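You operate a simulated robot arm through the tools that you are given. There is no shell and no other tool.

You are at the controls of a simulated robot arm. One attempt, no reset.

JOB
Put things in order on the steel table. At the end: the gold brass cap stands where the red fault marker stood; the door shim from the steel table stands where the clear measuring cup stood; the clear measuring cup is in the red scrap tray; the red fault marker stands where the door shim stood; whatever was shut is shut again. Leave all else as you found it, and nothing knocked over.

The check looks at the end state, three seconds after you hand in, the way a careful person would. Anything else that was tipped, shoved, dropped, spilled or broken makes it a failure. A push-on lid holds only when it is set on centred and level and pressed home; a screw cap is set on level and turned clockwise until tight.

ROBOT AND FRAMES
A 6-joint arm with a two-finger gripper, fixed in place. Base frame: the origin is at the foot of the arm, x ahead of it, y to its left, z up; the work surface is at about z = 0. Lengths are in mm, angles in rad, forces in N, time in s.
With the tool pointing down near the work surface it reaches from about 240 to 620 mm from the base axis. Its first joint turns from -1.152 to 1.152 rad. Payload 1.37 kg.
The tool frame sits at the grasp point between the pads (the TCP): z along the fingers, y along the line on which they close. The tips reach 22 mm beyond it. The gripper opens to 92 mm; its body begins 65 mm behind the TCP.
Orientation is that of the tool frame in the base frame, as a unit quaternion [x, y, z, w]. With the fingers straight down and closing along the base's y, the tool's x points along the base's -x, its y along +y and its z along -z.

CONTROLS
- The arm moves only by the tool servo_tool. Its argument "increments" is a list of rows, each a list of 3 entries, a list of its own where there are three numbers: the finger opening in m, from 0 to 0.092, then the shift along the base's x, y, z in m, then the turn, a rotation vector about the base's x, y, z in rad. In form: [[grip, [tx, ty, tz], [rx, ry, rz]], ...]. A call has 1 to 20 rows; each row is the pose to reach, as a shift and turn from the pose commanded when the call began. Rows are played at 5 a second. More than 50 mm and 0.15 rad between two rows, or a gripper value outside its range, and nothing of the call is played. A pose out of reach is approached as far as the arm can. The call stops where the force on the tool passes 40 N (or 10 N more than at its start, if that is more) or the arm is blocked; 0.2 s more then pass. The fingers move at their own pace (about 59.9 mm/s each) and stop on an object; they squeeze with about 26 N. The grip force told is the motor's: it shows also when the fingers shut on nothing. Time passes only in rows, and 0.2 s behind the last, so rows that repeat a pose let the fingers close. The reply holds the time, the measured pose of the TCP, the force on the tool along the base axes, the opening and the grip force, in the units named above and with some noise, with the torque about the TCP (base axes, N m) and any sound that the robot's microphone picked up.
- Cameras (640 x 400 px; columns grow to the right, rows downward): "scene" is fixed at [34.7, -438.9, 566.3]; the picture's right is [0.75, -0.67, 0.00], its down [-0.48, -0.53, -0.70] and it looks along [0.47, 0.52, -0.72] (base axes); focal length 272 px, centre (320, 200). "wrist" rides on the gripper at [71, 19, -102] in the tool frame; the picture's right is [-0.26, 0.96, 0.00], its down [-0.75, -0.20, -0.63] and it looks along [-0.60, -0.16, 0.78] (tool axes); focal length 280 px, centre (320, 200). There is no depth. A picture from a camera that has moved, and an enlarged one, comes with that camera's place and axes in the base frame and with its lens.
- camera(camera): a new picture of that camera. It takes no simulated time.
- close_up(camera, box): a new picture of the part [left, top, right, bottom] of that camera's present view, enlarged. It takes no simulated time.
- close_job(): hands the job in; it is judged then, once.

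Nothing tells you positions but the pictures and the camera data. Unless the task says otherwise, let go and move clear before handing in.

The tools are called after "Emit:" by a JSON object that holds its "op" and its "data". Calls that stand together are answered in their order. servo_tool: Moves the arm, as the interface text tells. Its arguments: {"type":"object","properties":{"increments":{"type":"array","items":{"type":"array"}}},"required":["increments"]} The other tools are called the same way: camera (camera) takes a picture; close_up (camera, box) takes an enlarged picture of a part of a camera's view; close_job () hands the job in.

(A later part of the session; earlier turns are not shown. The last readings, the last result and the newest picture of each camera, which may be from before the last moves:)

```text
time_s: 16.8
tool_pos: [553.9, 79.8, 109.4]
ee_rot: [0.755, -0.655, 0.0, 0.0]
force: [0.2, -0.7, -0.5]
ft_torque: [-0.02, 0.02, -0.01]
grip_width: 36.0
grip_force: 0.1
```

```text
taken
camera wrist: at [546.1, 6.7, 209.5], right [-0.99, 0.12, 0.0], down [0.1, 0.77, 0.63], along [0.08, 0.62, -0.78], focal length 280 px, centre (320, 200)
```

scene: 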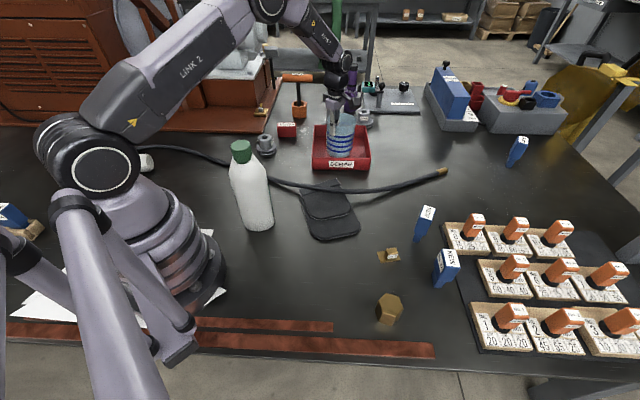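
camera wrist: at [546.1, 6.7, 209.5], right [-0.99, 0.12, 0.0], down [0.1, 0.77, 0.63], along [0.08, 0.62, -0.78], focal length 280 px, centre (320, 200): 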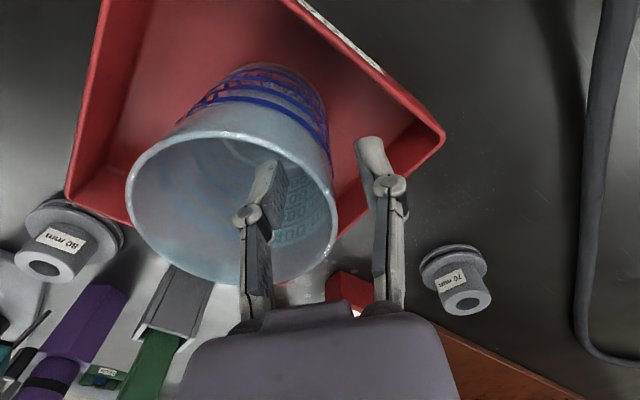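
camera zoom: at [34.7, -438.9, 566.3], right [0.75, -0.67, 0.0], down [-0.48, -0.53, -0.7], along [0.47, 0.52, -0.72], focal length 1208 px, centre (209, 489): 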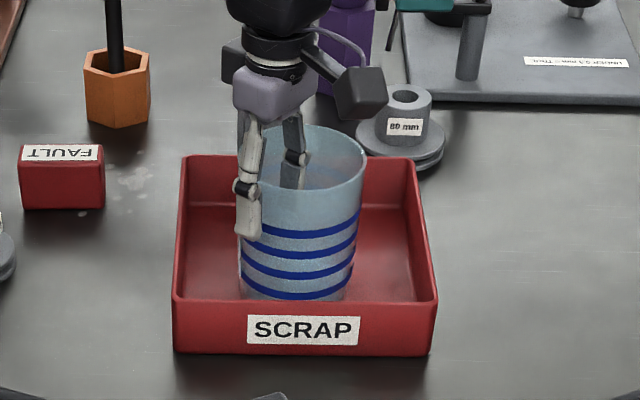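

The cup stands upright in the tray, free of the fingers. I'll lift straight up.

Emit:
{"op": "servo_tool", "data": {"increments": [[0.036, [0, 0, 0.01], [0, 0, 0]], [0.036, [0, 0, 0.025], [0, 0, 0]], [0.036, [0, 0, 0.05], [0, 0, 0]], [0.036, [0, 0, 0.085], [0, 0, 0]], [0.036, [0, 0, 0.125], [0, 0, 0]], [0.036, [0, 0, 0.165], [0, 0, 0]], [0.036, [0, 0, 0.19], [0, 0, 0]]]}}

Emit:
{"op": "camera", "data": {"camera": "scene"}}

Emit:
{"op": "camera", "data": {"camera": "wrist"}}

Emit:
{"op": "close_up", "data": {"camera": "wrist", "box": [280, 150, 480, 300]}}

```text
time_s: 18.4
tool_pos: [554.5, 79.7, 298.8]
ee_rot: [0.756, -0.655, 0.0, -0.001]
force: [0.1, 0.2, 0.6]
ft_torque: [-0.02, -0.04, 0.0]
grip_width: 36.0
grip_force: 0.0
```

```text
taken
```

scene: 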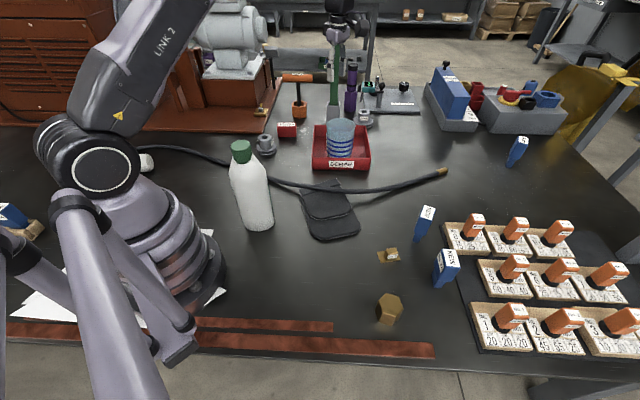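

```text
taken
camera wrist: at [545.5, 6.2, 399.3], right [-0.99, 0.12, 0.0], down [0.1, 0.77, 0.63], along [0.08, 0.62, -0.78], focal length 280 px, centre (320, 200)
```

wrist: 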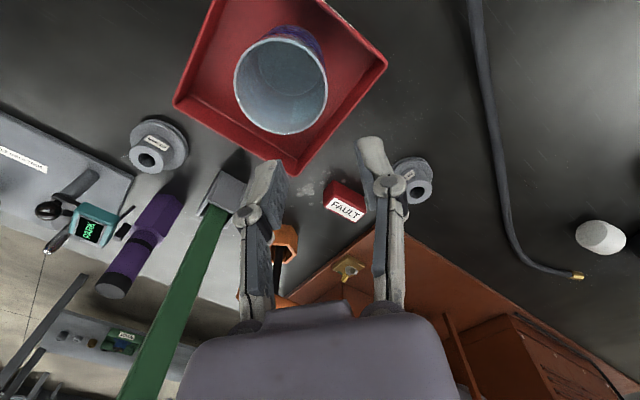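

```text
2.67 times, centred on (380, 225) of wrist
camera zoom: at [545.5, 6.2, 399.3], right [-0.99, 0.12, 0.0], down [0.1, 0.77, 0.63], along [0.08, 0.62, -0.78], focal length 748 px, centre (160, 133)
```

zoom: 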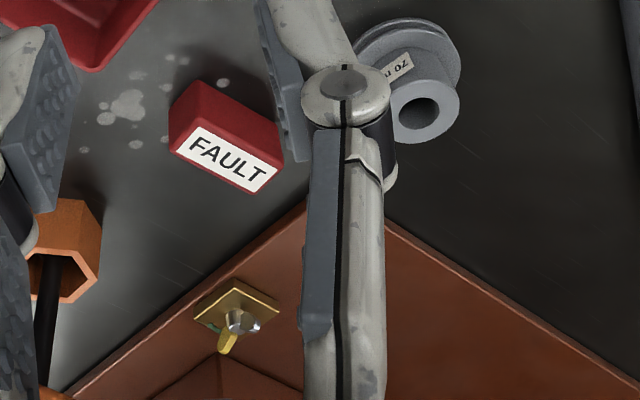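

The cup is standing in the tray and the gripper is clear. Next is the shim: its block centre is (398.7,-285), long axis at about -32°. I'll move to a hover above it with the tool turned to close along that axis.

Emit:
{"op": "servo_tool", "data": {"increments": [[0.04, [-0.01557, -0.03643, -0.005], [0, 0, -0.07065]], [0.05, [-0.03114, -0.07286, -0.01], [0, 0, -0.1413]], [0.05, [-0.04671, -0.10929, -0.02], [0, 0, -0.21195]], [0.05, [-0.06228, -0.14572, -0.03], [0, 0, -0.2826]], [0.05, [-0.07785, -0.18215, -0.045], [0, 0, -0.35325]], [0.05, [-0.09342, -0.21858, -0.06], [0, 0, -0.4239]], [0.05, [-0.10899, -0.25501, -0.075], [0, 0, -0.49455]], [0.05, [-0.12456, -0.29144, -0.09], [0, 0, -0.5652]], [0.05, [-0.14013, -0.32787, -0.105], [0, 0, -0.63585]], [0.05, [-0.1557, -0.3643, -0.12], [0, 0, -0.7065]], [0.05, [-0.1557, -0.3643, -0.12], [0, 0, -0.7065]]]}}

Emit:
{"op": "camera", "data": {"camera": "scene"}}

Emit:
{"op": "camera", "data": {"camera": "wrist"}}

```text
time_s: 20.8
tool_pos: [398.6, -284.8, 179.2]
ee_rot: [-0.481, 0.877, -0.001, 0.0]
force: [-0.1, 1.1, -0.4]
ft_torque: [-0.04, 0.02, 0.05]
grip_width: 49.8
grip_force: 0.0
```

```text
taken
```

scene: 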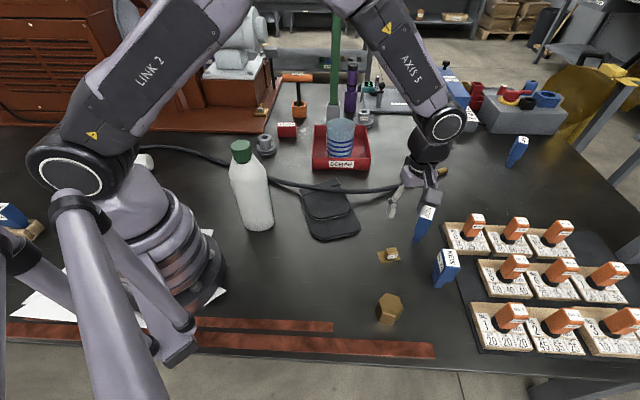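

```text
taken
camera wrist: at [344.8, -334.7, 280.0], right [-0.67, 0.74, 0.0], down [0.58, 0.53, 0.63], along [0.46, 0.42, -0.78], focal length 280 px, centre (320, 200)
```

wrist: 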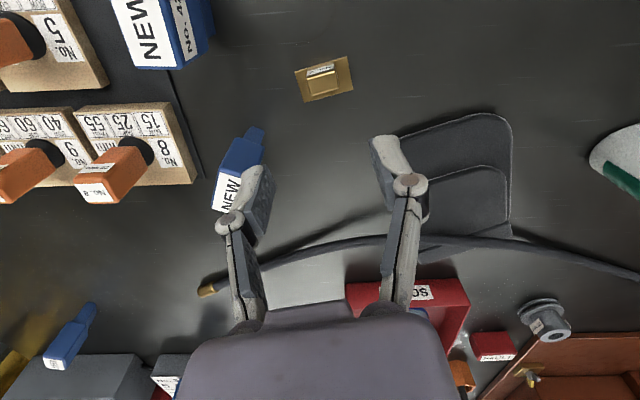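

The shim lies straight ahead below the tool. I'll zoom in to verify position and alignment.

Emit:
{"op": "close_up", "data": {"camera": "wrist", "box": [270, 40, 380, 120]}}

Emit:
{"op": "close_up", "data": {"camera": "scene", "box": [350, 140, 480, 290]}}

```text
5.00 times, centred on (325, 80) of wrist
camera zoom: at [344.8, -334.7, 280.0], right [-0.67, 0.74, 0.0], down [0.58, 0.53, 0.63], along [0.46, 0.42, -0.78], focal length 1402 px, centre (295, 800)
```

zoom: 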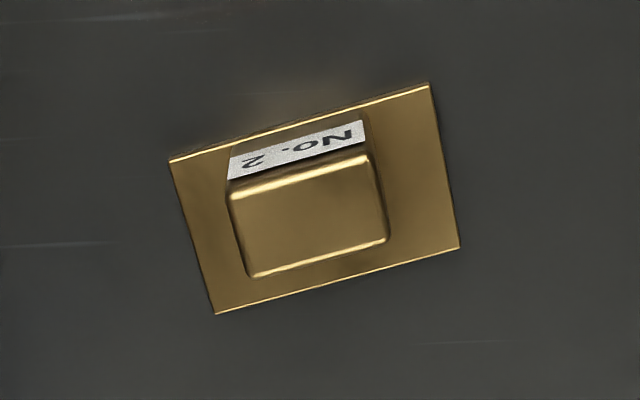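

```text
2.67 times, centred on (415, 215) of scene
camera zoom: at [34.6, -438.9, 566.3], right [0.75, -0.67, 0.0], down [-0.48, -0.53, -0.7], along [0.47, 0.52, -0.72], focal length 725 px, centre (67, 160)
```

zoom: 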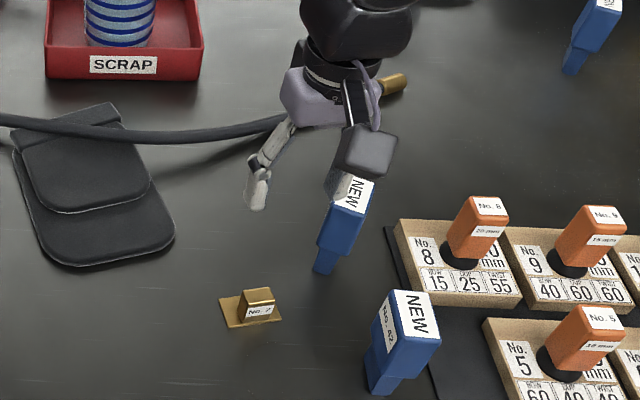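

Block alignment is within about a degree and 2 mm. I'll shift slightly and descend so the tips stay just above the shim's plate.

Emit:
{"op": "servo_tool", "data": {"increments": [[0.05, [-0.0012, 0.0005, -0.04], [0, 0, 0]], [0.05, [-0.0012, 0.0005, -0.08], [0, 0, 0]], [0.05, [-0.0012, 0.0005, -0.115], [0, 0, 0]], [0.05, [-0.0012, 0.0005, -0.135], [0, 0, 0]], [0.05, [-0.0012, 0.0005, -0.145], [0, 0, 0]], [0.05, [-0.0012, 0.0005, -0.1495], [0, 0, 0]], [0.05, [-0.0012, 0.0005, -0.1495], [0, 0, 0]]]}}

Emit:
{"op": "camera", "data": {"camera": "wrist"}}

Emit:
{"op": "close_up", "data": {"camera": "scene", "box": [350, 180, 480, 300]}}

```text
time_s: 22.4
tool_pos: [397.9, -285.7, 28.1]
ee_rot: [-0.482, 0.876, 0.0, 0.001]
force: [0.0, -0.4, -0.2]
ft_torque: [0.03, -0.01, 0.03]
grip_width: 49.8
grip_force: 0.1
```

```text
taken
camera wrist: at [344.2, -334.2, 129.8], right [-0.68, 0.74, 0.0], down [0.58, 0.53, 0.63], along [0.46, 0.42, -0.78], focal length 280 px, centre (320, 200)
```

wrist: 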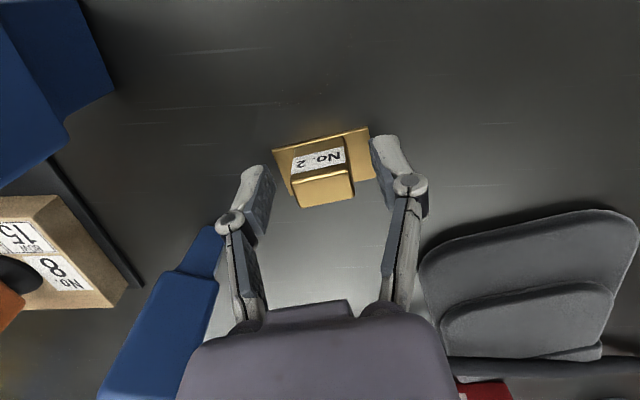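

```text
3.33 times, centred on (415, 240) of scene
camera zoom: at [34.7, -438.9, 566.3], right [0.75, -0.67, 0.0], down [-0.48, -0.53, -0.7], along [0.47, 0.52, -0.72], focal length 906 px, centre (3, 67)
```

zoom: 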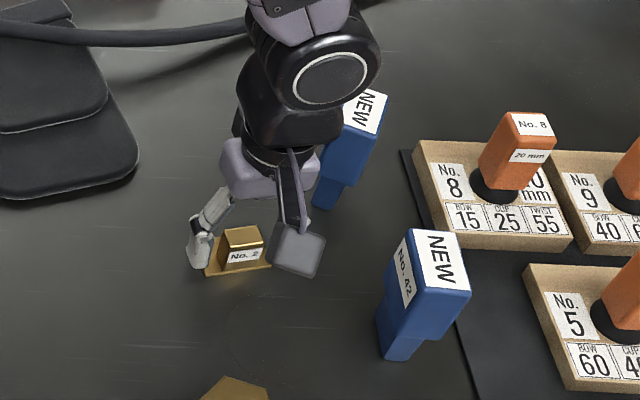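

The block sits between the pads and nothing is touched. Closing gently.

Emit:
{"op": "servo_tool", "data": {"increments": [[0.04, [0, 0, 0], [0, 0, 0]], [0.032, [0, 0, 0], [0, 0, 0]], [0.028, [0, 0, 0], [0, 0, 0]], [0.025, [0, 0, 0], [0, 0, 0]], [0.021, [0, 0, 0], [0, 0, 0]], [0.015, [0, 0, 0], [0, 0, 0]], [0.015, [0, 0, 0], [0, 0, 0]]]}}

Emit:
{"op": "camera", "data": {"camera": "wrist"}}

```text
time_s: 24.0
tool_pos: [398.5, -284.6, 29.3]
ee_rot: [-0.482, 0.876, 0.0, 0.0]
force: [-0.8, 0.6, 1.5]
ft_torque: [0.02, 0.03, -0.03]
grip_width: 25.1
grip_force: 25.0
```

```text
taken
camera wrist: at [344.1, -334.1, 130.0], right [-0.68, 0.74, 0.0], down [0.58, 0.53, 0.63], along [0.46, 0.42, -0.78], focal length 280 px, centre (320, 200)
```

wrist: 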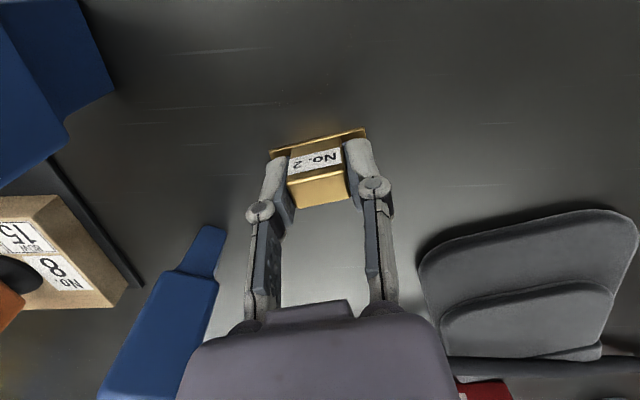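

The shim is gripped at 25 mm width. I'll lift it and carry it to the cup's former place, keeping its orientation.

Emit:
{"op": "servo_tool", "data": {"increments": [[0.015, [0, 0, 0.01], [0, 0, 0]], [0.015, [0, 0, 0.035], [0, 0, 0]], [0.015, [0, 0, 0.07], [0, 0, 0]], [0.015, [0, 0, 0.1], [0, 0, 0]], [0.015, [-0.03, 0.012, 0.1], [0, 0, 0]], [0.015, [-0.061, 0.0242, 0.1], [0, 0, 0]], [0.015, [-0.0915, 0.0363, 0.1], [0, 0, 0]], [0.015, [-0.122, 0.0484, 0.1], [0, 0, 0]], [0.015, [-0.1526, 0.0605, 0.1], [0, 0, 0]], [0.015, [-0.1526, 0.0605, 0.1], [0, 0, 0]]]}}

Emit:
{"op": "camera", "data": {"camera": "scene"}}

Emit:
{"op": "camera", "data": {"camera": "wrist"}}

```text
time_s: 26.2
tool_pos: [246.8, -223.8, 127.8]
ee_rot: [-0.482, 0.876, -0.002, 0.001]
force: [-0.6, 0.6, -0.6]
ft_torque: [0.01, 0.01, -0.01]
grip_width: 25.2
grip_force: 25.5
```

```text
taken
```

scene: 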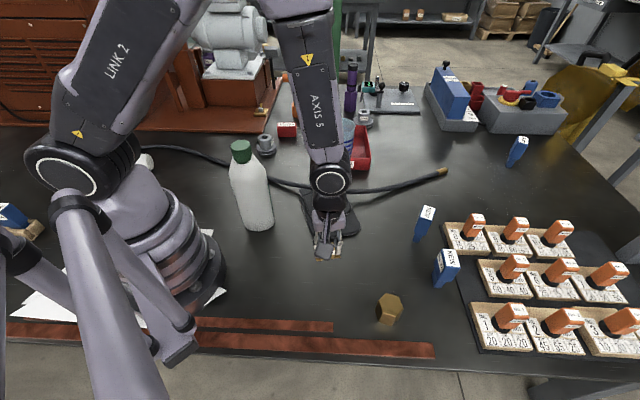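

```text
taken
camera wrist: at [191.7, -273.8, 229.6], right [-0.68, 0.74, 0.0], down [0.57, 0.53, 0.63], along [0.46, 0.42, -0.78], focal length 280 px, centre (320, 200)
```

wrist: 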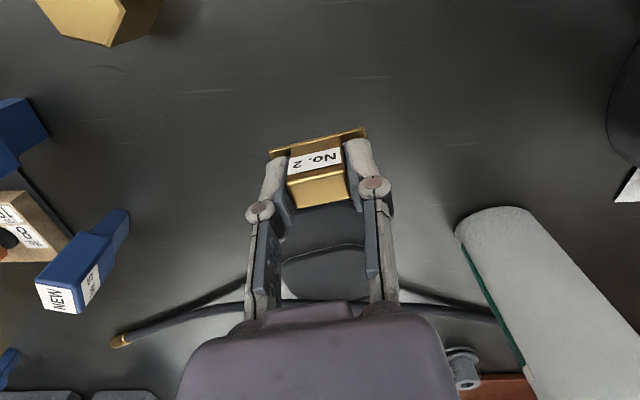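

I'm at the target spot. Lowering the shim to the table.

Emit:
{"op": "servo_tool", "data": {"increments": [[0.015, [-0.0005, 0, -0.03], [0, 0, 0]], [0.015, [-0.0005, 0, -0.06], [0, 0, 0]], [0.015, [-0.0005, 0, -0.085], [0, 0, 0]], [0.015, [-0.0005, 0, -0.095], [0, 0, 0]], [0.015, [-0.0005, 0, -0.098], [0, 0, 0]], [0.015, [-0.0005, 0, -0.0995], [0, 0, 0]]]}}

Emit:
{"op": "close_up", "data": {"camera": "scene", "box": [270, 180, 390, 300]}}

```text
time_s: 27.6
tool_pos: [246.0, -223.8, 29.4]
ee_rot: [-0.483, 0.876, -0.002, 0.0]
force: [-0.3, -0.5, -0.7]
ft_torque: [0.0, 0.01, 0.01]
grip_width: 25.1
grip_force: 25.4
```

```text
3.33 times, centred on (330, 240) of scene
camera zoom: at [34.7, -438.9, 566.3], right [0.75, -0.67, 0.0], down [-0.48, -0.53, -0.7], along [0.47, 0.52, -0.72], focal length 906 px, centre (287, 67)
```

zoom: 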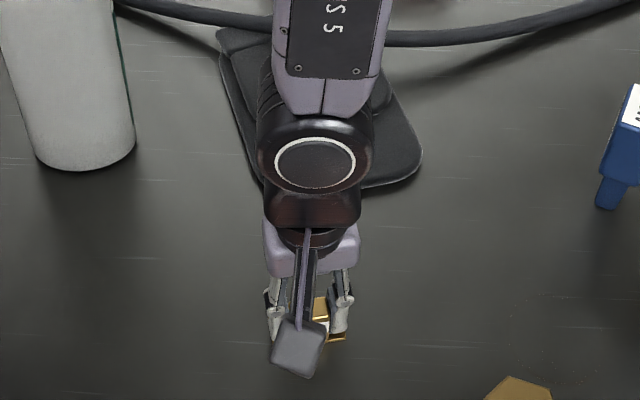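

Emit:
{"op": "servo_tool", "data": {"increments": [[0.015, [0, 0, -0.0007], [0, 0, 0]], [0.015, [0, 0, -0.0014], [0, 0, 0]], [0.015, [0, 0, -0.0014], [0, 0, 0]]]}}

```text
time_s: 28.4
tool_pos: [245.5, -223.9, 27.2]
ee_rot: [-0.483, 0.876, -0.002, 0.0]
force: [-5.7, 0.2, 16.1]
ft_torque: [0.02, 0.08, -0.02]
grip_width: 25.4
grip_force: 26.5
```

Firm contact with the table, so the shim is down. I'll ease off slightly and open.

Emit:
{"op": "servo_tool", "data": {"increments": [[0.015, [0, 0, 0.0006], [0, 0, 0]], [0.027, [0, 0, 0.0008], [0, 0, 0]], [0.03, [0, 0, 0.001], [0, 0, 0]], [0.036, [0, 0, 0.001], [0, 0, 0]], [0.045, [0, 0, 0.001], [0, 0, 0]], [0.05, [0, 0, 0.001], [0, 0, 0]]]}}

Emit:
{"op": "camera", "data": {"camera": "wrist"}}

```text
time_s: 29.8
tool_pos: [244.6, -224.8, 29.6]
ee_rot: [-0.482, 0.876, 0.001, 0.0]
force: [-0.6, 0.2, 0.2]
ft_torque: [-0.02, -0.01, 0.0]
grip_width: 50.0
grip_force: 0.1
```

```text
taken
camera wrist: at [191.1, -273.4, 130.2], right [-0.68, 0.74, 0.0], down [0.58, 0.53, 0.63], along [0.46, 0.42, -0.78], focal length 280 px, centre (320, 200)
```

wrist: 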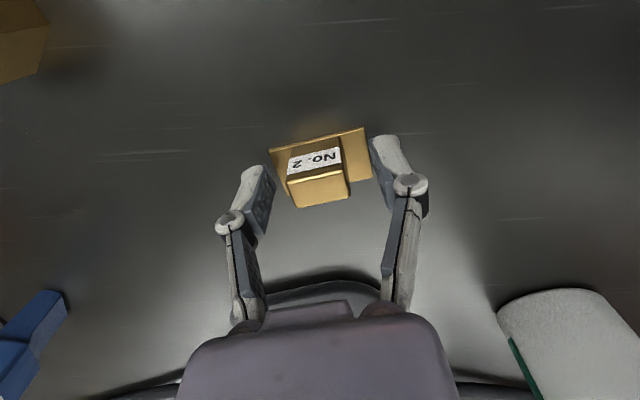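

The shim is released flat. I'll lift away and check where it ended up.

Emit:
{"op": "servo_tool", "data": {"increments": [[0.05, [0, 0, 0.01], [0, 0, 0]], [0.05, [0, 0, 0.03], [0, 0, 0]], [0.05, [0, 0, 0.07], [0, 0, 0]], [0.05, [0, 0, 0.115], [0, 0, 0]], [0.05, [0, 0, 0.16], [0, 0, 0]], [0.05, [0.03, 0.03, 0.19], [0, 0, 0]], [0.05, [0.06, 0.06, 0.22], [0, 0, 0]]]}}

Emit:
{"op": "camera", "data": {"camera": "scene"}}

Emit:
{"op": "camera", "data": {"camera": "wrist"}}

Emit:
{"op": "close_up", "data": {"camera": "scene", "box": [290, 230, 360, 300]}}

```text
refused: row 6 steps farther than a row can; nothing moved
```

```text
taken
```

scene: 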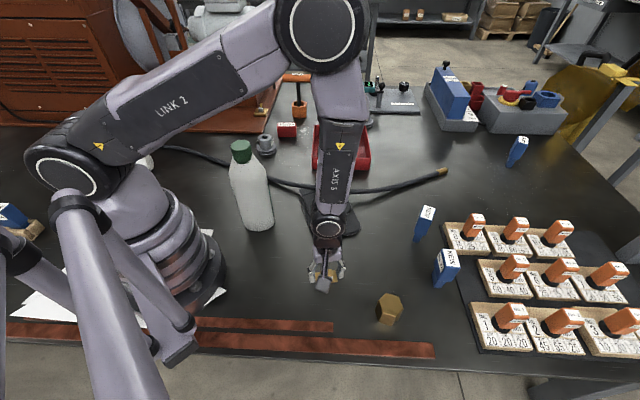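

```text
taken
camera wrist: at [191.1, -273.4, 130.2], right [-0.68, 0.74, 0.0], down [0.58, 0.53, 0.63], along [0.46, 0.42, -0.78], focal length 280 px, centre (320, 200)
```

wrist: 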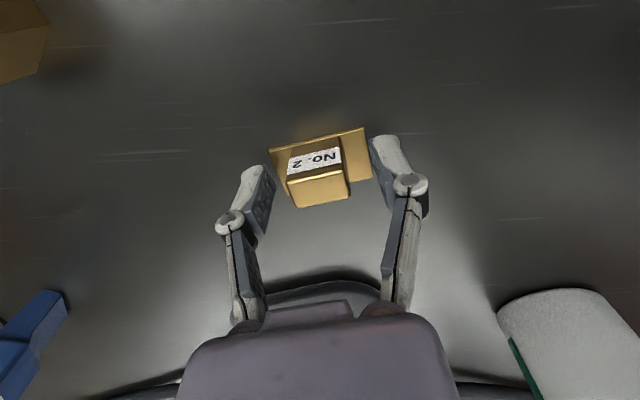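

```text
5.71 times, centred on (325, 265) of scene
camera zoom: at [34.7, -438.9, 566.3], right [0.75, -0.67, 0.0], down [-0.48, -0.53, -0.7], along [0.47, 0.52, -0.72], focal length 1554 px, centre (291, -171)
```

zoom: 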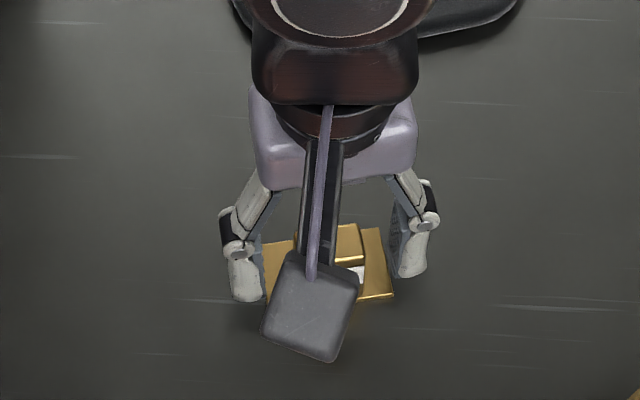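

Emit:
{"op": "servo_tool", "data": {"increments": [[0.05, [0, 0, 0.01], [0, 0, 0]], [0.05, [0, 0, 0.03], [0, 0, 0]], [0.05, [0, 0, 0.065], [0, 0, 0]], [0.05, [0, 0, 0.105], [0, 0, 0]], [0.05, [0, 0, 0.145], [0, 0, 0]], [0.05, [0.02, 0.0, 0.18], [0, 0, 0]], [0.05, [0.045, 0.01, 0.21], [0, 0, 0]], [0.05, [0.075, 0.02, 0.24], [0, 0, 0]], [0.05, [0.11, 0.035, 0.26], [0, 0, 0]]]}}

Emit:
{"op": "camera", "data": {"camera": "scene"}}

Emit:
{"op": "close_up", "data": {"camera": "scene", "box": [290, 230, 360, 300]}}

```text
time_s: 31.8
tool_pos: [354.4, -188.5, 290.6]
ee_rot: [-0.482, 0.876, 0.0, 0.0]
force: [0.5, -0.1, -0.5]
ft_torque: [0.0, 0.01, -0.04]
grip_width: 49.9
grip_force: 0.0
```

```text
taken
```

scene: 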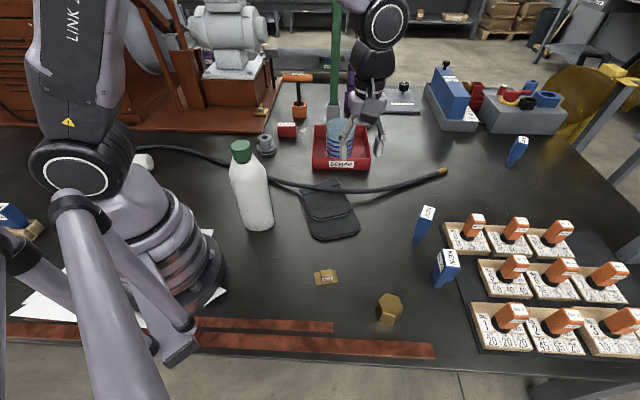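

```text
5.71 times, centred on (325, 265) of scene
camera zoom: at [34.6, -438.9, 566.3], right [0.75, -0.67, 0.0], down [-0.48, -0.53, -0.7], along [0.47, 0.52, -0.72], focal length 1554 px, centre (291, -171)
```

zoom: 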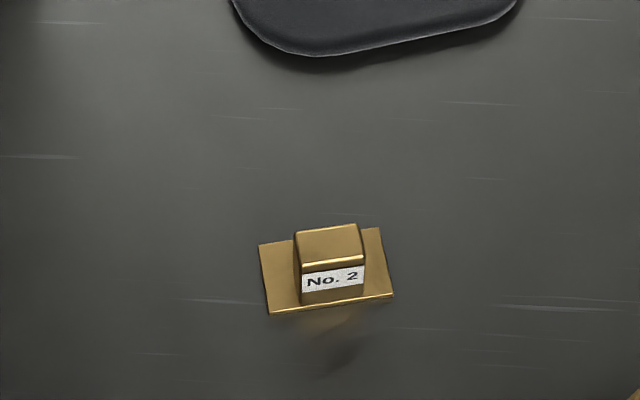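

The shim's plate centre is at about (249.5,-219.4), within 2 mm of the cup's former place. Next is the FAULT marker, near (541,313) and close to the reach limit, so I'll move in for a better look.

Emit:
{"op": "servo_tool", "data": {"increments": [[0.08, [0.022, 0.036, 0.002], [0, 0, -0.017]], [0.09, [0.042, 0.075, 0.004], [0, 0, -0.034]], [0.09, [0.058, 0.114, 0.006], [0, 0, -0.051]], [0.09, [0.072, 0.153, 0.008], [0, 0, -0.068]], [0.09, [0.084, 0.192, 0.01], [0, 0, -0.085]], [0.09, [0.092, 0.232, 0.01], [0, 0, -0.102]], [0.09, [0.098, 0.272, 0.01], [0, 0, -0.119]], [0.09, [0.101, 0.312, 0.01], [0, 0, -0.136]], [0.09, [0.101, 0.353, 0.01], [0, 0, -0.153]], [0.09, [0.1006, 0.394, 0.0107], [0, 0, -0.169]], [0.09, [0.1006, 0.394, 0.0107], [0, 0, -0.169]]]}}

Emit:
{"op": "camera", "data": {"camera": "scene"}}

Emit:
{"op": "camera", "data": {"camera": "wrist"}}

```text
time_s: 34.2
tool_pos: [452.7, 205.4, 299.7]
ee_rot: [-0.407, 0.914, 0.0, 0.0]
force: [0.1, 0.1, -0.2]
ft_torque: [0.02, -0.01, -0.03]
grip_width: 89.9
grip_force: 0.2
```

```text
taken
```

scene: 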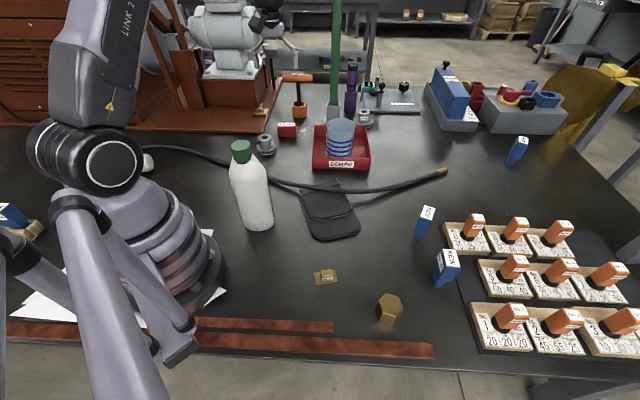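

```text
taken
camera wrist: at [392.4, 166.5, 400.6], right [-0.54, 0.84, 0.0], down [0.66, 0.42, 0.63], along [0.53, 0.34, -0.78], focal length 280 px, centre (320, 200)
```

wrist: 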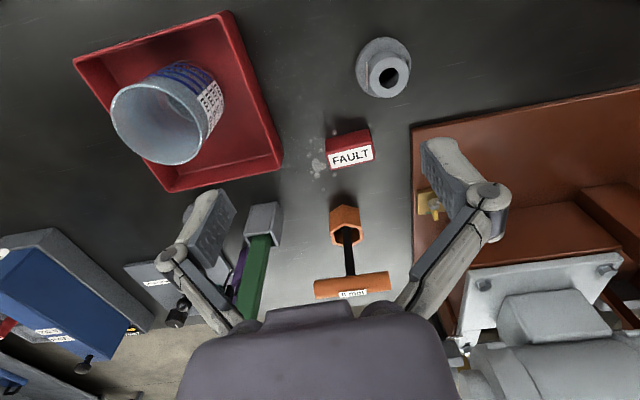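

FAULT is clearly visible between the fingers. I'll zoom in to measure it and its neighbours.

Emit:
{"op": "close_up", "data": {"camera": "wrist", "box": [310, 115, 390, 185]}}

Emit:
{"op": "close_up", "data": {"camera": "wrist", "box": [300, 20, 540, 310]}}

Emit:
{"op": "close_up", "data": {"camera": "scene", "box": [240, 60, 340, 160]}}

```text
5.71 times, centred on (350, 150) of wrist
camera zoom: at [392.4, 166.5, 400.6], right [-0.54, 0.84, 0.0], down [0.66, 0.42, 0.63], along [0.53, 0.34, -0.78], focal length 1602 px, centre (149, 486)
```

zoom: 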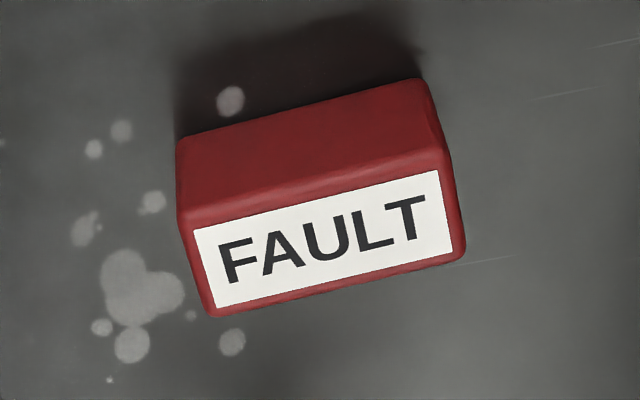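

```text
1.38 times, centred on (420, 165) of wrist
camera zoom: at [392.4, 166.5, 400.6], right [-0.54, 0.84, 0.0], down [0.66, 0.42, 0.63], along [0.53, 0.34, -0.78], focal length 387 px, centre (182, 248)
```

zoom: 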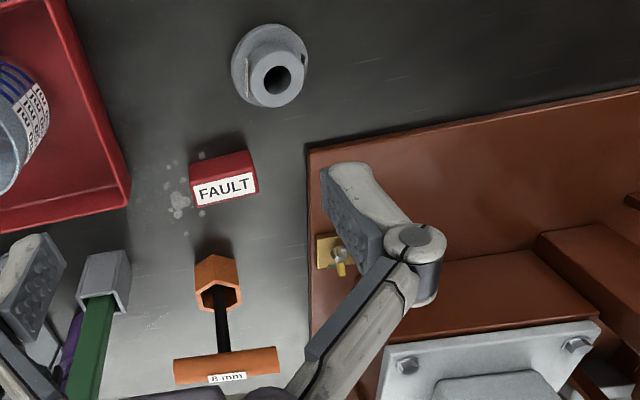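

```text
4.00 times, centred on (290, 110) of scene
camera zoom: at [34.7, -438.9, 566.3], right [0.75, -0.67, 0.0], down [-0.48, -0.53, -0.7], along [0.47, 0.52, -0.72], focal length 1088 px, centre (440, 560)
```

zoom: 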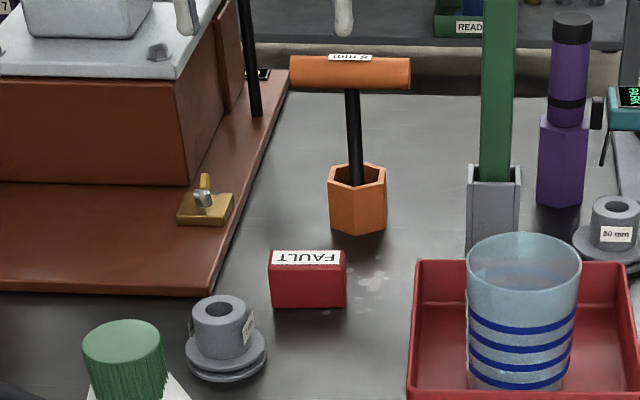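

The FAULT block is about 66×29×44 mm, centred near (541.5,315) with its long axis at about -42°; the machine plate and bushing leave room for the fingers. I'll approach with the fingers closing along the long axis and test the reach at a safe height.

Emit:
{"op": "servo_tool", "data": {"increments": [[0.09, [0.012, 0.015, -0.03], [0, 0, 0]], [0.09, [0.025, 0.032, -0.065], [0, 0, 0]], [0.09, [0.038, 0.048, -0.1], [0, 0, 0]], [0.09, [0.045, 0.055, -0.14], [0, 0, 0]], [0.09, [0.048, 0.06, -0.175], [0, 0, 0]], [0.09, [0.055, 0.07, -0.19], [0, 0, 0]], [0.09, [0.07, 0.088, -0.19], [0, 0, 0]], [0.09, [0.0865, 0.11, -0.19], [0, 0, 0]], [0.09, [0.0865, 0.11, -0.19], [0, 0, 0]]]}}

Emit:
{"op": "camera", "data": {"camera": "scene"}}

Emit:
{"op": "camera", "data": {"camera": "wrist"}}

```text
time_s: 36.2
tool_pos: [542.4, 315.4, 108.2]
ee_rot: [-0.407, 0.913, 0.001, 0.0]
force: [0.2, 0.4, -0.1]
ft_torque: [-0.03, -0.01, 0.03]
grip_width: 89.7
grip_force: 0.2
```

```text
taken
```

scene: 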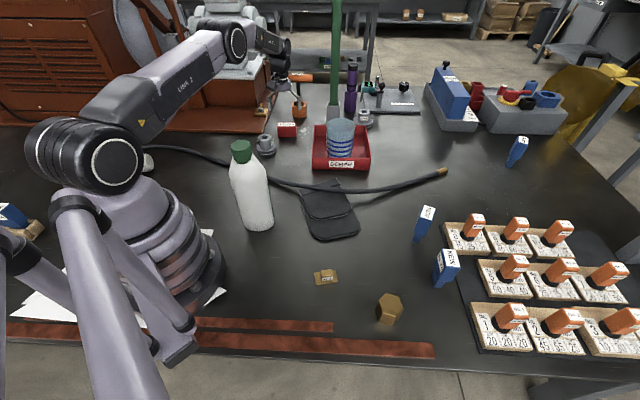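

```text
taken
camera wrist: at [479.8, 275.3, 210.0], right [-0.54, 0.84, 0.0], down [0.66, 0.42, 0.62], along [0.53, 0.34, -0.78], focal length 280 px, centre (320, 200)
```

wrist: 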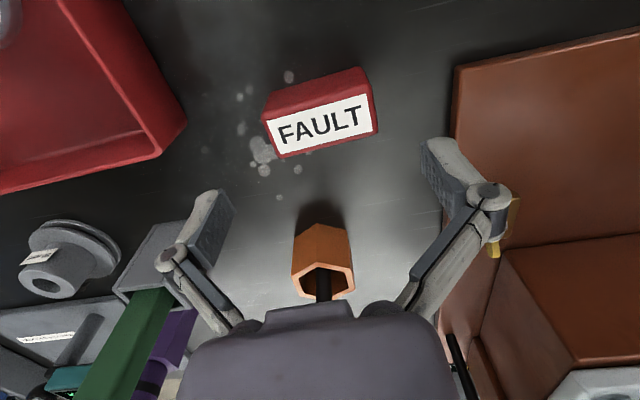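

Emit:
{"op": "close_up", "data": {"camera": "scene", "box": [190, 10, 350, 150]}}

Emit:
{"op": "close_up", "data": {"camera": "wrist", "box": [240, 50, 400, 180]}}

```text
2.86 times, centred on (270, 80) of scene
camera zoom: at [34.7, -438.9, 566.3], right [0.75, -0.67, 0.0], down [-0.48, -0.53, -0.7], along [0.47, 0.52, -0.72], focal length 777 px, centre (463, 543)
```

zoom: 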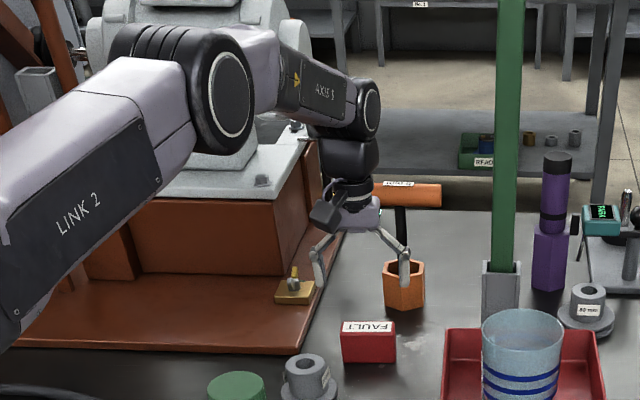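

```text
3.08 times, centred on (320, 115) of wrist
camera zoom: at [479.8, 275.3, 210.0], right [-0.54, 0.84, 0.0], down [0.66, 0.42, 0.62], along [0.53, 0.34, -0.78], focal length 863 px, centre (320, 462)
```

zoom: 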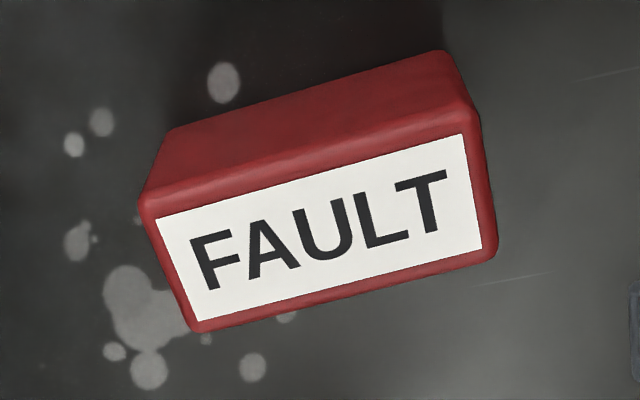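

The arm reaches the spot with the tool vertical, and the marker is centred under the TCP within about 1 mm. Descending around it.

Emit:
{"op": "servo_tool", "data": {"increments": [[0.09, [0, 0, -0.025], [0, 0, 0]], [0.09, [0, 0, -0.045], [0, 0, 0]], [0.09, [0, 0, -0.06], [0, 0, 0]], [0.09, [0, 0, -0.072], [0, 0, 0]], [0.09, [0, 0, -0.082], [0, 0, 0]], [0.09, [0, 0, -0.082], [0, 0, 0]]]}}

Emit:
{"op": "camera", "data": {"camera": "wrist"}}

Emit:
{"op": "close_up", "data": {"camera": "scene", "box": [190, 10, 350, 150]}}

```text
time_s: 37.6
tool_pos: [542.2, 315.0, 27.8]
ee_rot: [-0.407, 0.914, -0.001, 0.001]
force: [-0.2, 0.7, 0.7]
ft_torque: [-0.03, 0.02, 0.03]
grip_width: 89.7
grip_force: 0.3
```

```text
taken
camera wrist: at [480.1, 275.2, 128.8], right [-0.54, 0.84, 0.0], down [0.66, 0.42, 0.63], along [0.53, 0.34, -0.78], focal length 280 px, centre (320, 200)
```

wrist: 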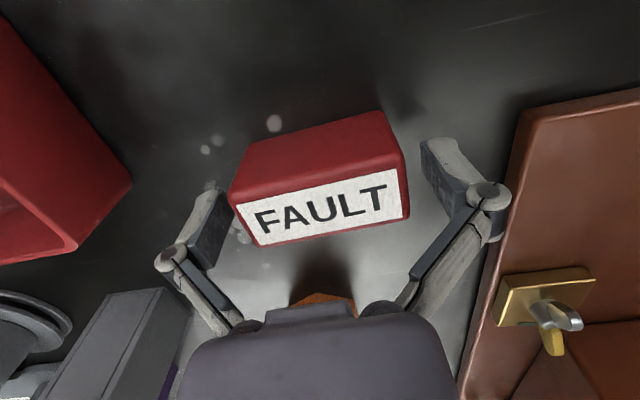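

```text
2.86 times, centred on (270, 80) of scene
camera zoom: at [34.7, -438.9, 566.3], right [0.75, -0.67, 0.0], down [-0.48, -0.53, -0.7], along [0.47, 0.52, -0.72], focal length 777 px, centre (463, 543)
```

zoom: 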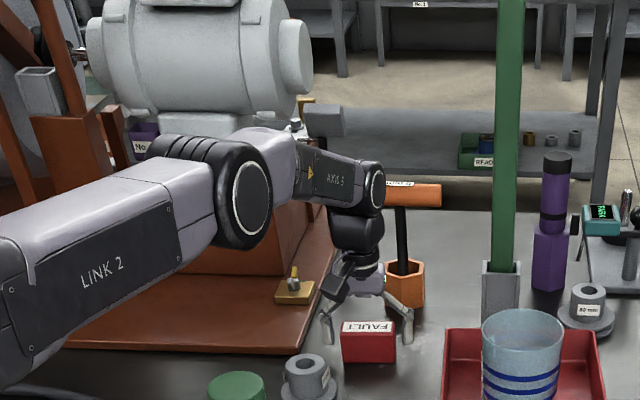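

Reached, with no contact. The marker is centred between the fingers; closing gently.

Emit:
{"op": "servo_tool", "data": {"increments": [[0.08, [0, 0, 0], [0, 0, 0]], [0.074, [0, 0, 0], [0, 0, 0]], [0.07, [0, 0, 0], [0, 0, 0]], [0.067, [0, 0, 0], [0, 0, 0]], [0.064, [0, 0, 0], [0, 0, 0]], [0.058, [0, 0, 0], [0, 0, 0]], [0.055, [0, 0, 0], [0, 0, 0]]]}}

Emit:
{"op": "camera", "data": {"camera": "wrist"}}

```text
time_s: 39.2
tool_pos: [541.4, 314.2, 28.0]
ee_rot: [-0.407, 0.913, 0.0, 0.001]
force: [-1.3, -1.5, 4.0]
ft_torque: [-0.01, 0.06, 0.02]
grip_width: 69.1
grip_force: 26.2
```

```text
taken
camera wrist: at [480.1, 275.2, 129.2], right [-0.54, 0.84, 0.0], down [0.66, 0.42, 0.63], along [0.53, 0.34, -0.78], focal length 280 px, centre (320, 200)
```

wrist: 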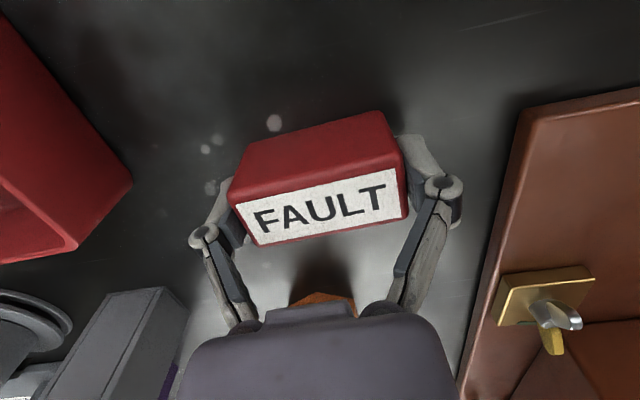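

The marker is held at 69 mm width and did not shift. I'll lift straight up, then retract.

Emit:
{"op": "servo_tool", "data": {"increments": [[0.055, [0, 0, 0.01], [0, 0, 0]], [0.055, [0, 0, 0.04], [0, 0, 0]], [0.055, [0, 0, 0.08], [0, 0, 0]], [0.055, [-0.01, -0.012, 0.12], [0, 0, 0]], [0.055, [-0.025, -0.032, 0.155], [0, 0, 0]], [0.055, [-0.045, -0.057, 0.19], [0, 0, 0]], [0.055, [-0.065, -0.083, 0.225], [0, 0, 0]], [0.055, [-0.0865, -0.11, 0.255], [0, 0, 0]]]}}

Emit:
{"op": "camera", "data": {"camera": "scene"}}

Emit:
{"op": "camera", "data": {"camera": "wrist"}}

```text
time_s: 41.0
tool_pos: [455.4, 205.7, 281.9]
ee_rot: [-0.407, 0.913, 0.0, 0.0]
force: [0.3, 0.6, -1.0]
ft_torque: [-0.01, 0.02, -0.01]
grip_width: 69.2
grip_force: 25.9
```

```text
taken
```

scene: 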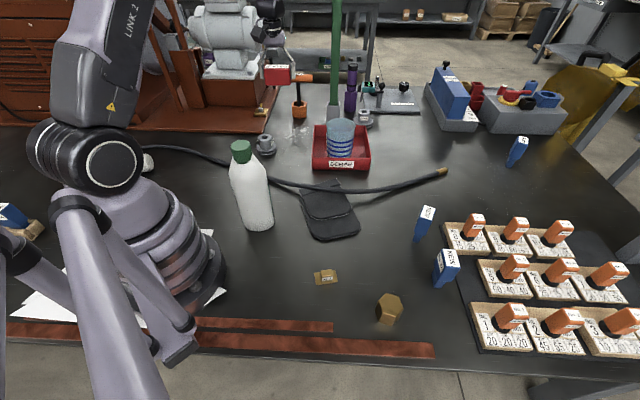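

```text
taken
camera wrist: at [393.3, 165.2, 382.5], right [-0.54, 0.84, 0.0], down [0.66, 0.42, 0.63], along [0.53, 0.34, -0.78], focal length 280 px, centre (320, 200)
```

wrist: 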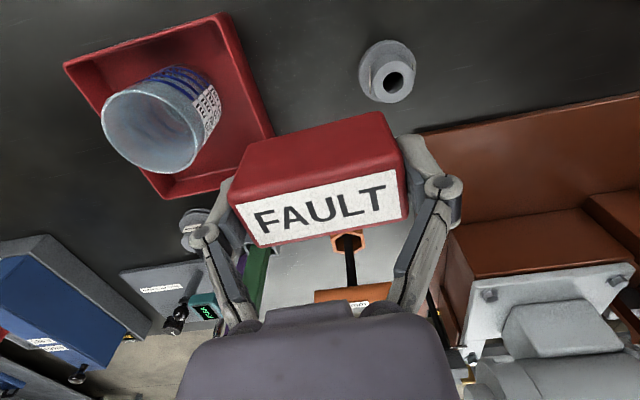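

Marker is secure. I'll carry it across, clear of the bottle and cup, to above the shim's old spot at (400,-279), turning the tool so the fingers will stay clear of the two blue blocks.

Emit:
{"op": "servo_tool", "data": {"increments": [[0.055, [0.008, -0.036, 0], [0, 0, -0.118]], [0.055, [0.014, -0.075, 0], [0, 0, -0.236]], [0.055, [0.019, -0.114, 0], [0, 0, -0.3545]], [0.055, [0.022, -0.153, 0], [0, 0, -0.4726]], [0.055, [0.022, -0.193, 0], [0, 0, -0.5908]], [0.055, [0.02, -0.233, 0], [0, 0, -0.709]], [0.055, [0.015, -0.273, 0], [0, 0, -0.827]], [0.055, [0.007, -0.312, 0], [0, 0, -0.9452]], [0.055, [-0.004, -0.35, -0.005], [0, 0, -1.0634]], [0.055, [-0.017, -0.387, -0.015], [0, 0, -1.1815]], [0.055, [-0.03, -0.422, -0.03], [0, 0, -1.2997]], [0.055, [-0.044, -0.454, -0.045], [0, 0, -1.4178]], [0.055, [-0.0559, -0.4828, -0.06], [0, 0, -1.536]], [0.055, [-0.0559, -0.4828, -0.06], [0, 0, -1.536]]]}}

Emit:
{"op": "camera", "data": {"camera": "scene"}}

Emit:
{"op": "camera", "data": {"camera": "wrist"}}

```text
time_s: 44.0
tool_pos: [399.2, -278.4, 222.4]
ee_rot: [0.342, 0.94, 0.001, -0.001]
force: [0.4, 0.2, -1.1]
ft_torque: [0.0, 0.0, 0.01]
grip_width: 69.2
grip_force: 26.1
```

```text
taken
```

scene: 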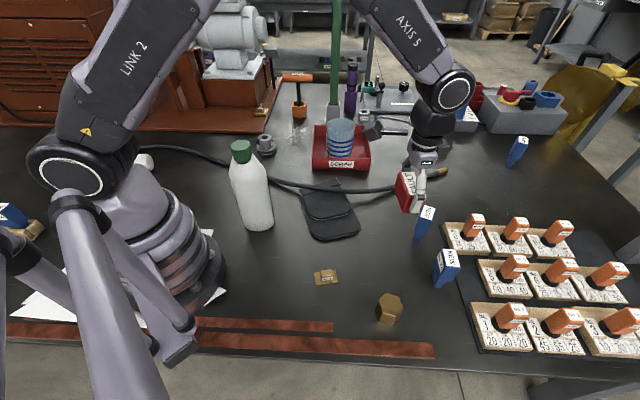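

```text
taken
camera wrist: at [357.1, -217.8, 323.9], right [0.82, 0.57, 0.0], down [0.44, -0.64, 0.63], along [0.36, -0.51, -0.78], focal length 280 px, centre (320, 200)
```

wrist: 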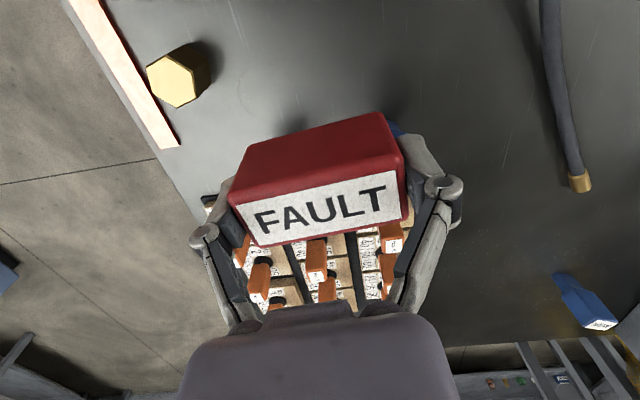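

The marker hangs over the shim's former spot with clear space around it. Lowering.

Emit:
{"op": "servo_tool", "data": {"increments": [[0.055, [0, 0, -0.04], [0, 0, 0]], [0.055, [0, 0, -0.08], [0, 0, 0]], [0.055, [0, 0, -0.12], [0, 0, 0]], [0.055, [0, 0, -0.15], [0, 0, 0]], [0.055, [0, 0, -0.175], [0, 0, 0]], [0.055, [0, 0, -0.188], [0, 0, 0]], [0.055, [0, 0, -0.193], [0, 0, 0]]]}}

Emit:
{"op": "close_up", "data": {"camera": "scene", "box": [350, 170, 480, 300]}}

Emit:
{"op": "camera", "data": {"camera": "wrist"}}

```text
time_s: 45.6
tool_pos: [398.6, -278.5, 28.2]
ee_rot: [0.342, 0.94, 0.001, 0.0]
force: [-0.3, -0.4, -2.0]
ft_torque: [0.03, -0.03, -0.01]
grip_width: 69.1
grip_force: 25.9
```

```text
3.08 times, centred on (415, 235) of scene
camera zoom: at [34.7, -438.9, 566.3], right [0.75, -0.67, 0.0], down [-0.48, -0.53, -0.7], along [0.47, 0.52, -0.72], focal length 837 px, centre (28, 92)
```

zoom: 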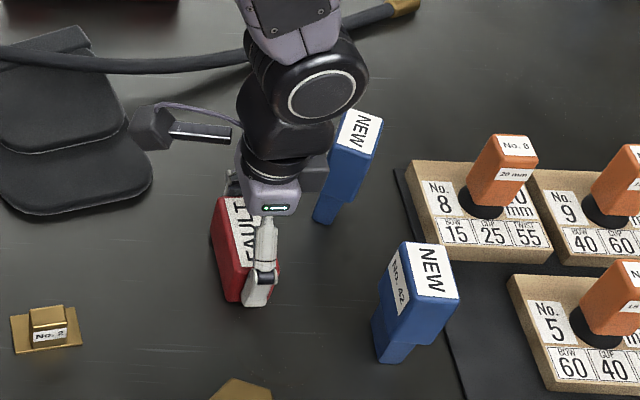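

```text
taken
camera wrist: at [357.8, -217.6, 130.5], right [0.82, 0.57, 0.0], down [0.45, -0.64, 0.63], along [0.36, -0.51, -0.78], focal length 280 px, centre (320, 200)
```

wrist: 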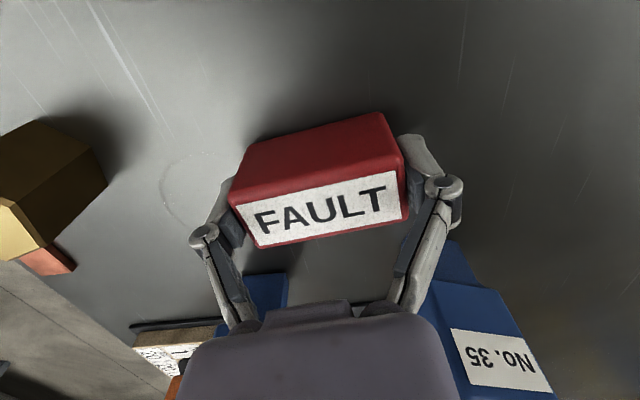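

No contact with the blue blocks. I'll press down the last millimetre to feel the table.

Emit:
{"op": "servo_tool", "data": {"increments": [[0.055, [0, 0, -0.0008], [0, 0, 0]], [0.055, [0, 0, -0.0016], [0, 0, 0]], [0.055, [0, 0, -0.0022], [0, 0, 0]]]}}

```text
time_s: 46.4
tool_pos: [400.0, -279.3, 28.6]
ee_rot: [0.342, 0.94, 0.0, 0.0]
force: [-3.1, 1.0, 8.5]
ft_torque: [0.03, 0.09, 0.01]
grip_width: 68.9
grip_force: 26.2
```

Contact with the table is confirmed. Releasing gently.

Emit:
{"op": "servo_tool", "data": {"increments": [[0.055, [0, 0, 0.0004], [0, 0, 0]], [0.071, [0, 0, 0.0006], [0, 0, 0]], [0.074, [0, 0, 0.0006], [0, 0, 0]], [0.08, [0, 0, 0.0006], [0, 0, 0]], [0.086, [0, 0, 0.0006], [0, 0, 0]]]}}

Emit:
{"op": "camera", "data": {"camera": "wrist"}}

Emit:
{"op": "close_up", "data": {"camera": "scene", "box": [350, 170, 480, 300]}}

```text
time_s: 47.6
tool_pos: [398.9, -278.5, 27.5]
ee_rot: [0.342, 0.94, 0.0, 0.001]
force: [-0.1, -0.2, -0.7]
ft_torque: [0.01, 0.04, 0.05]
grip_width: 86.2
grip_force: 0.0
```

```text
taken
camera wrist: at [358.1, -217.3, 129.1], right [0.82, 0.57, 0.0], down [0.45, -0.64, 0.63], along [0.36, -0.51, -0.78], focal length 280 px, centre (320, 200)
```

wrist: 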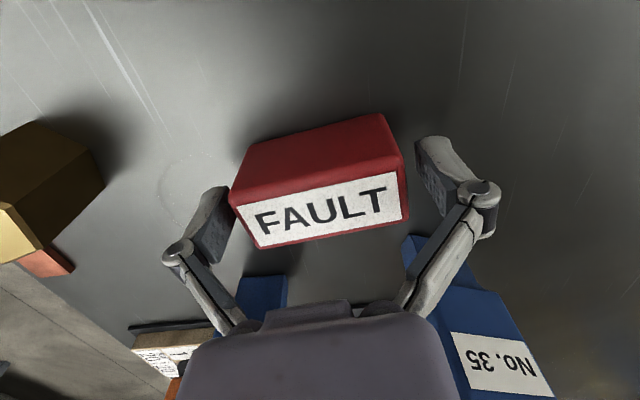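

```text
3.08 times, centred on (415, 235) of scene
camera zoom: at [34.7, -438.9, 566.3], right [0.75, -0.67, 0.0], down [-0.48, -0.53, -0.7], along [0.47, 0.52, -0.72], focal length 837 px, centre (28, 92)
```

zoom: 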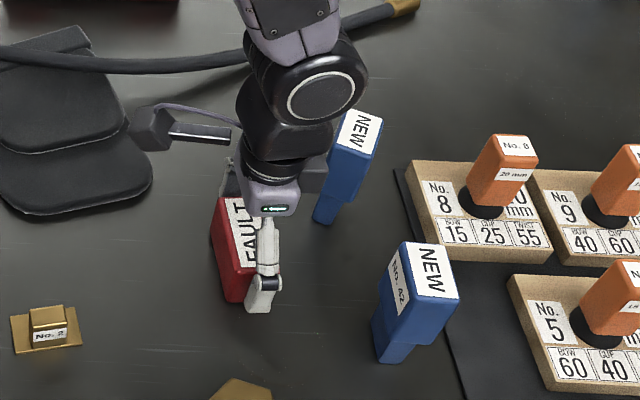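

The marker is released and upright. Lifting straight up, then checking.

Emit:
{"op": "servo_tool", "data": {"increments": [[0.086, [0, 0, 0.01], [0, 0, 0]], [0.086, [0, 0, 0.03], [0, 0, 0]], [0.086, [0, 0, 0.07], [0, 0, 0]], [0.086, [0, 0, 0.11], [0, 0, 0]], [0.086, [0, 0, 0.15], [0, 0, 0]], [0.086, [0, 0, 0.19], [0, 0, 0]], [0.086, [0, 0, 0.22], [0, 0, 0]]]}}

Emit:
{"op": "camera", "data": {"camera": "scene"}}

Emit:
{"op": "camera", "data": {"camera": "wrist"}}

Emit:
{"op": "close_up", "data": {"camera": "scene", "box": [360, 200, 480, 320]}}

```text
time_s: 49.2
tool_pos: [399.8, -278.4, 249.0]
ee_rot: [0.342, 0.94, 0.0, -0.001]
force: [0.7, 0.6, 0.5]
ft_torque: [0.03, 0.0, -0.03]
grip_width: 86.3
grip_force: 0.1
```

```text
taken
```

scene: 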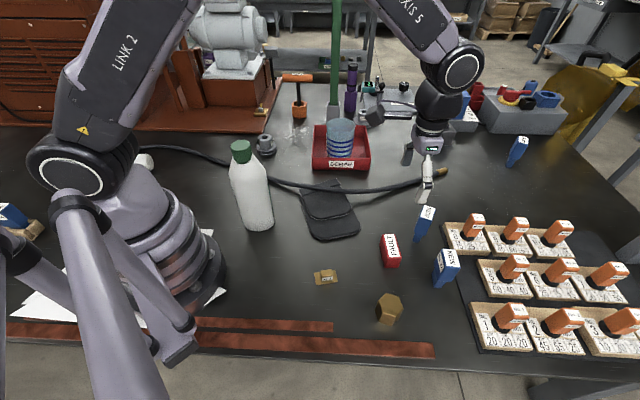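

```text
taken
camera wrist: at [357.5, -217.6, 350.4], right [0.82, 0.57, 0.0], down [0.45, -0.64, 0.63], along [0.36, -0.51, -0.78], focal length 280 px, centre (320, 200)
```

wrist: 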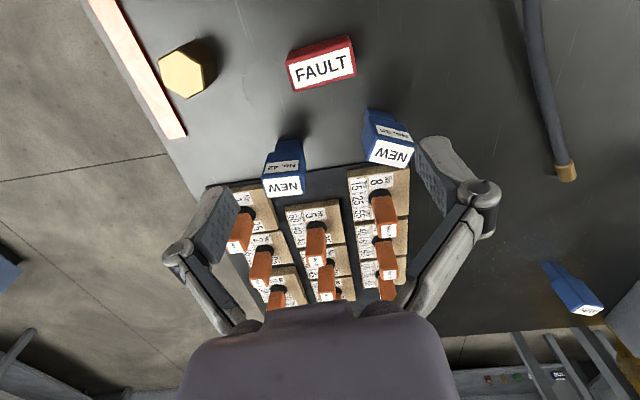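

```text
3.33 times, centred on (420, 260) of scene
camera zoom: at [34.7, -438.9, 566.3], right [0.75, -0.67, 0.0], down [-0.48, -0.53, -0.7], along [0.47, 0.52, -0.72], focal length 906 px, centre (-13, 0)
```

zoom: 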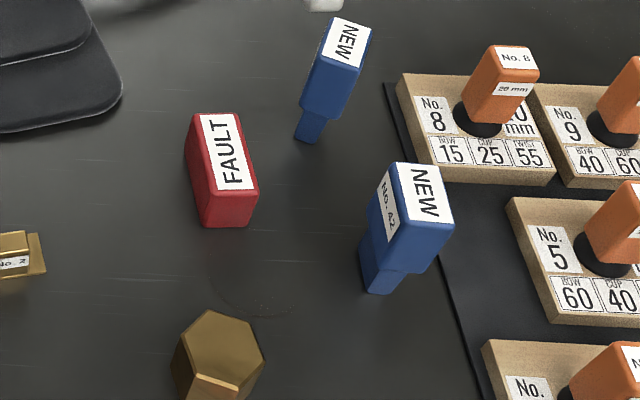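

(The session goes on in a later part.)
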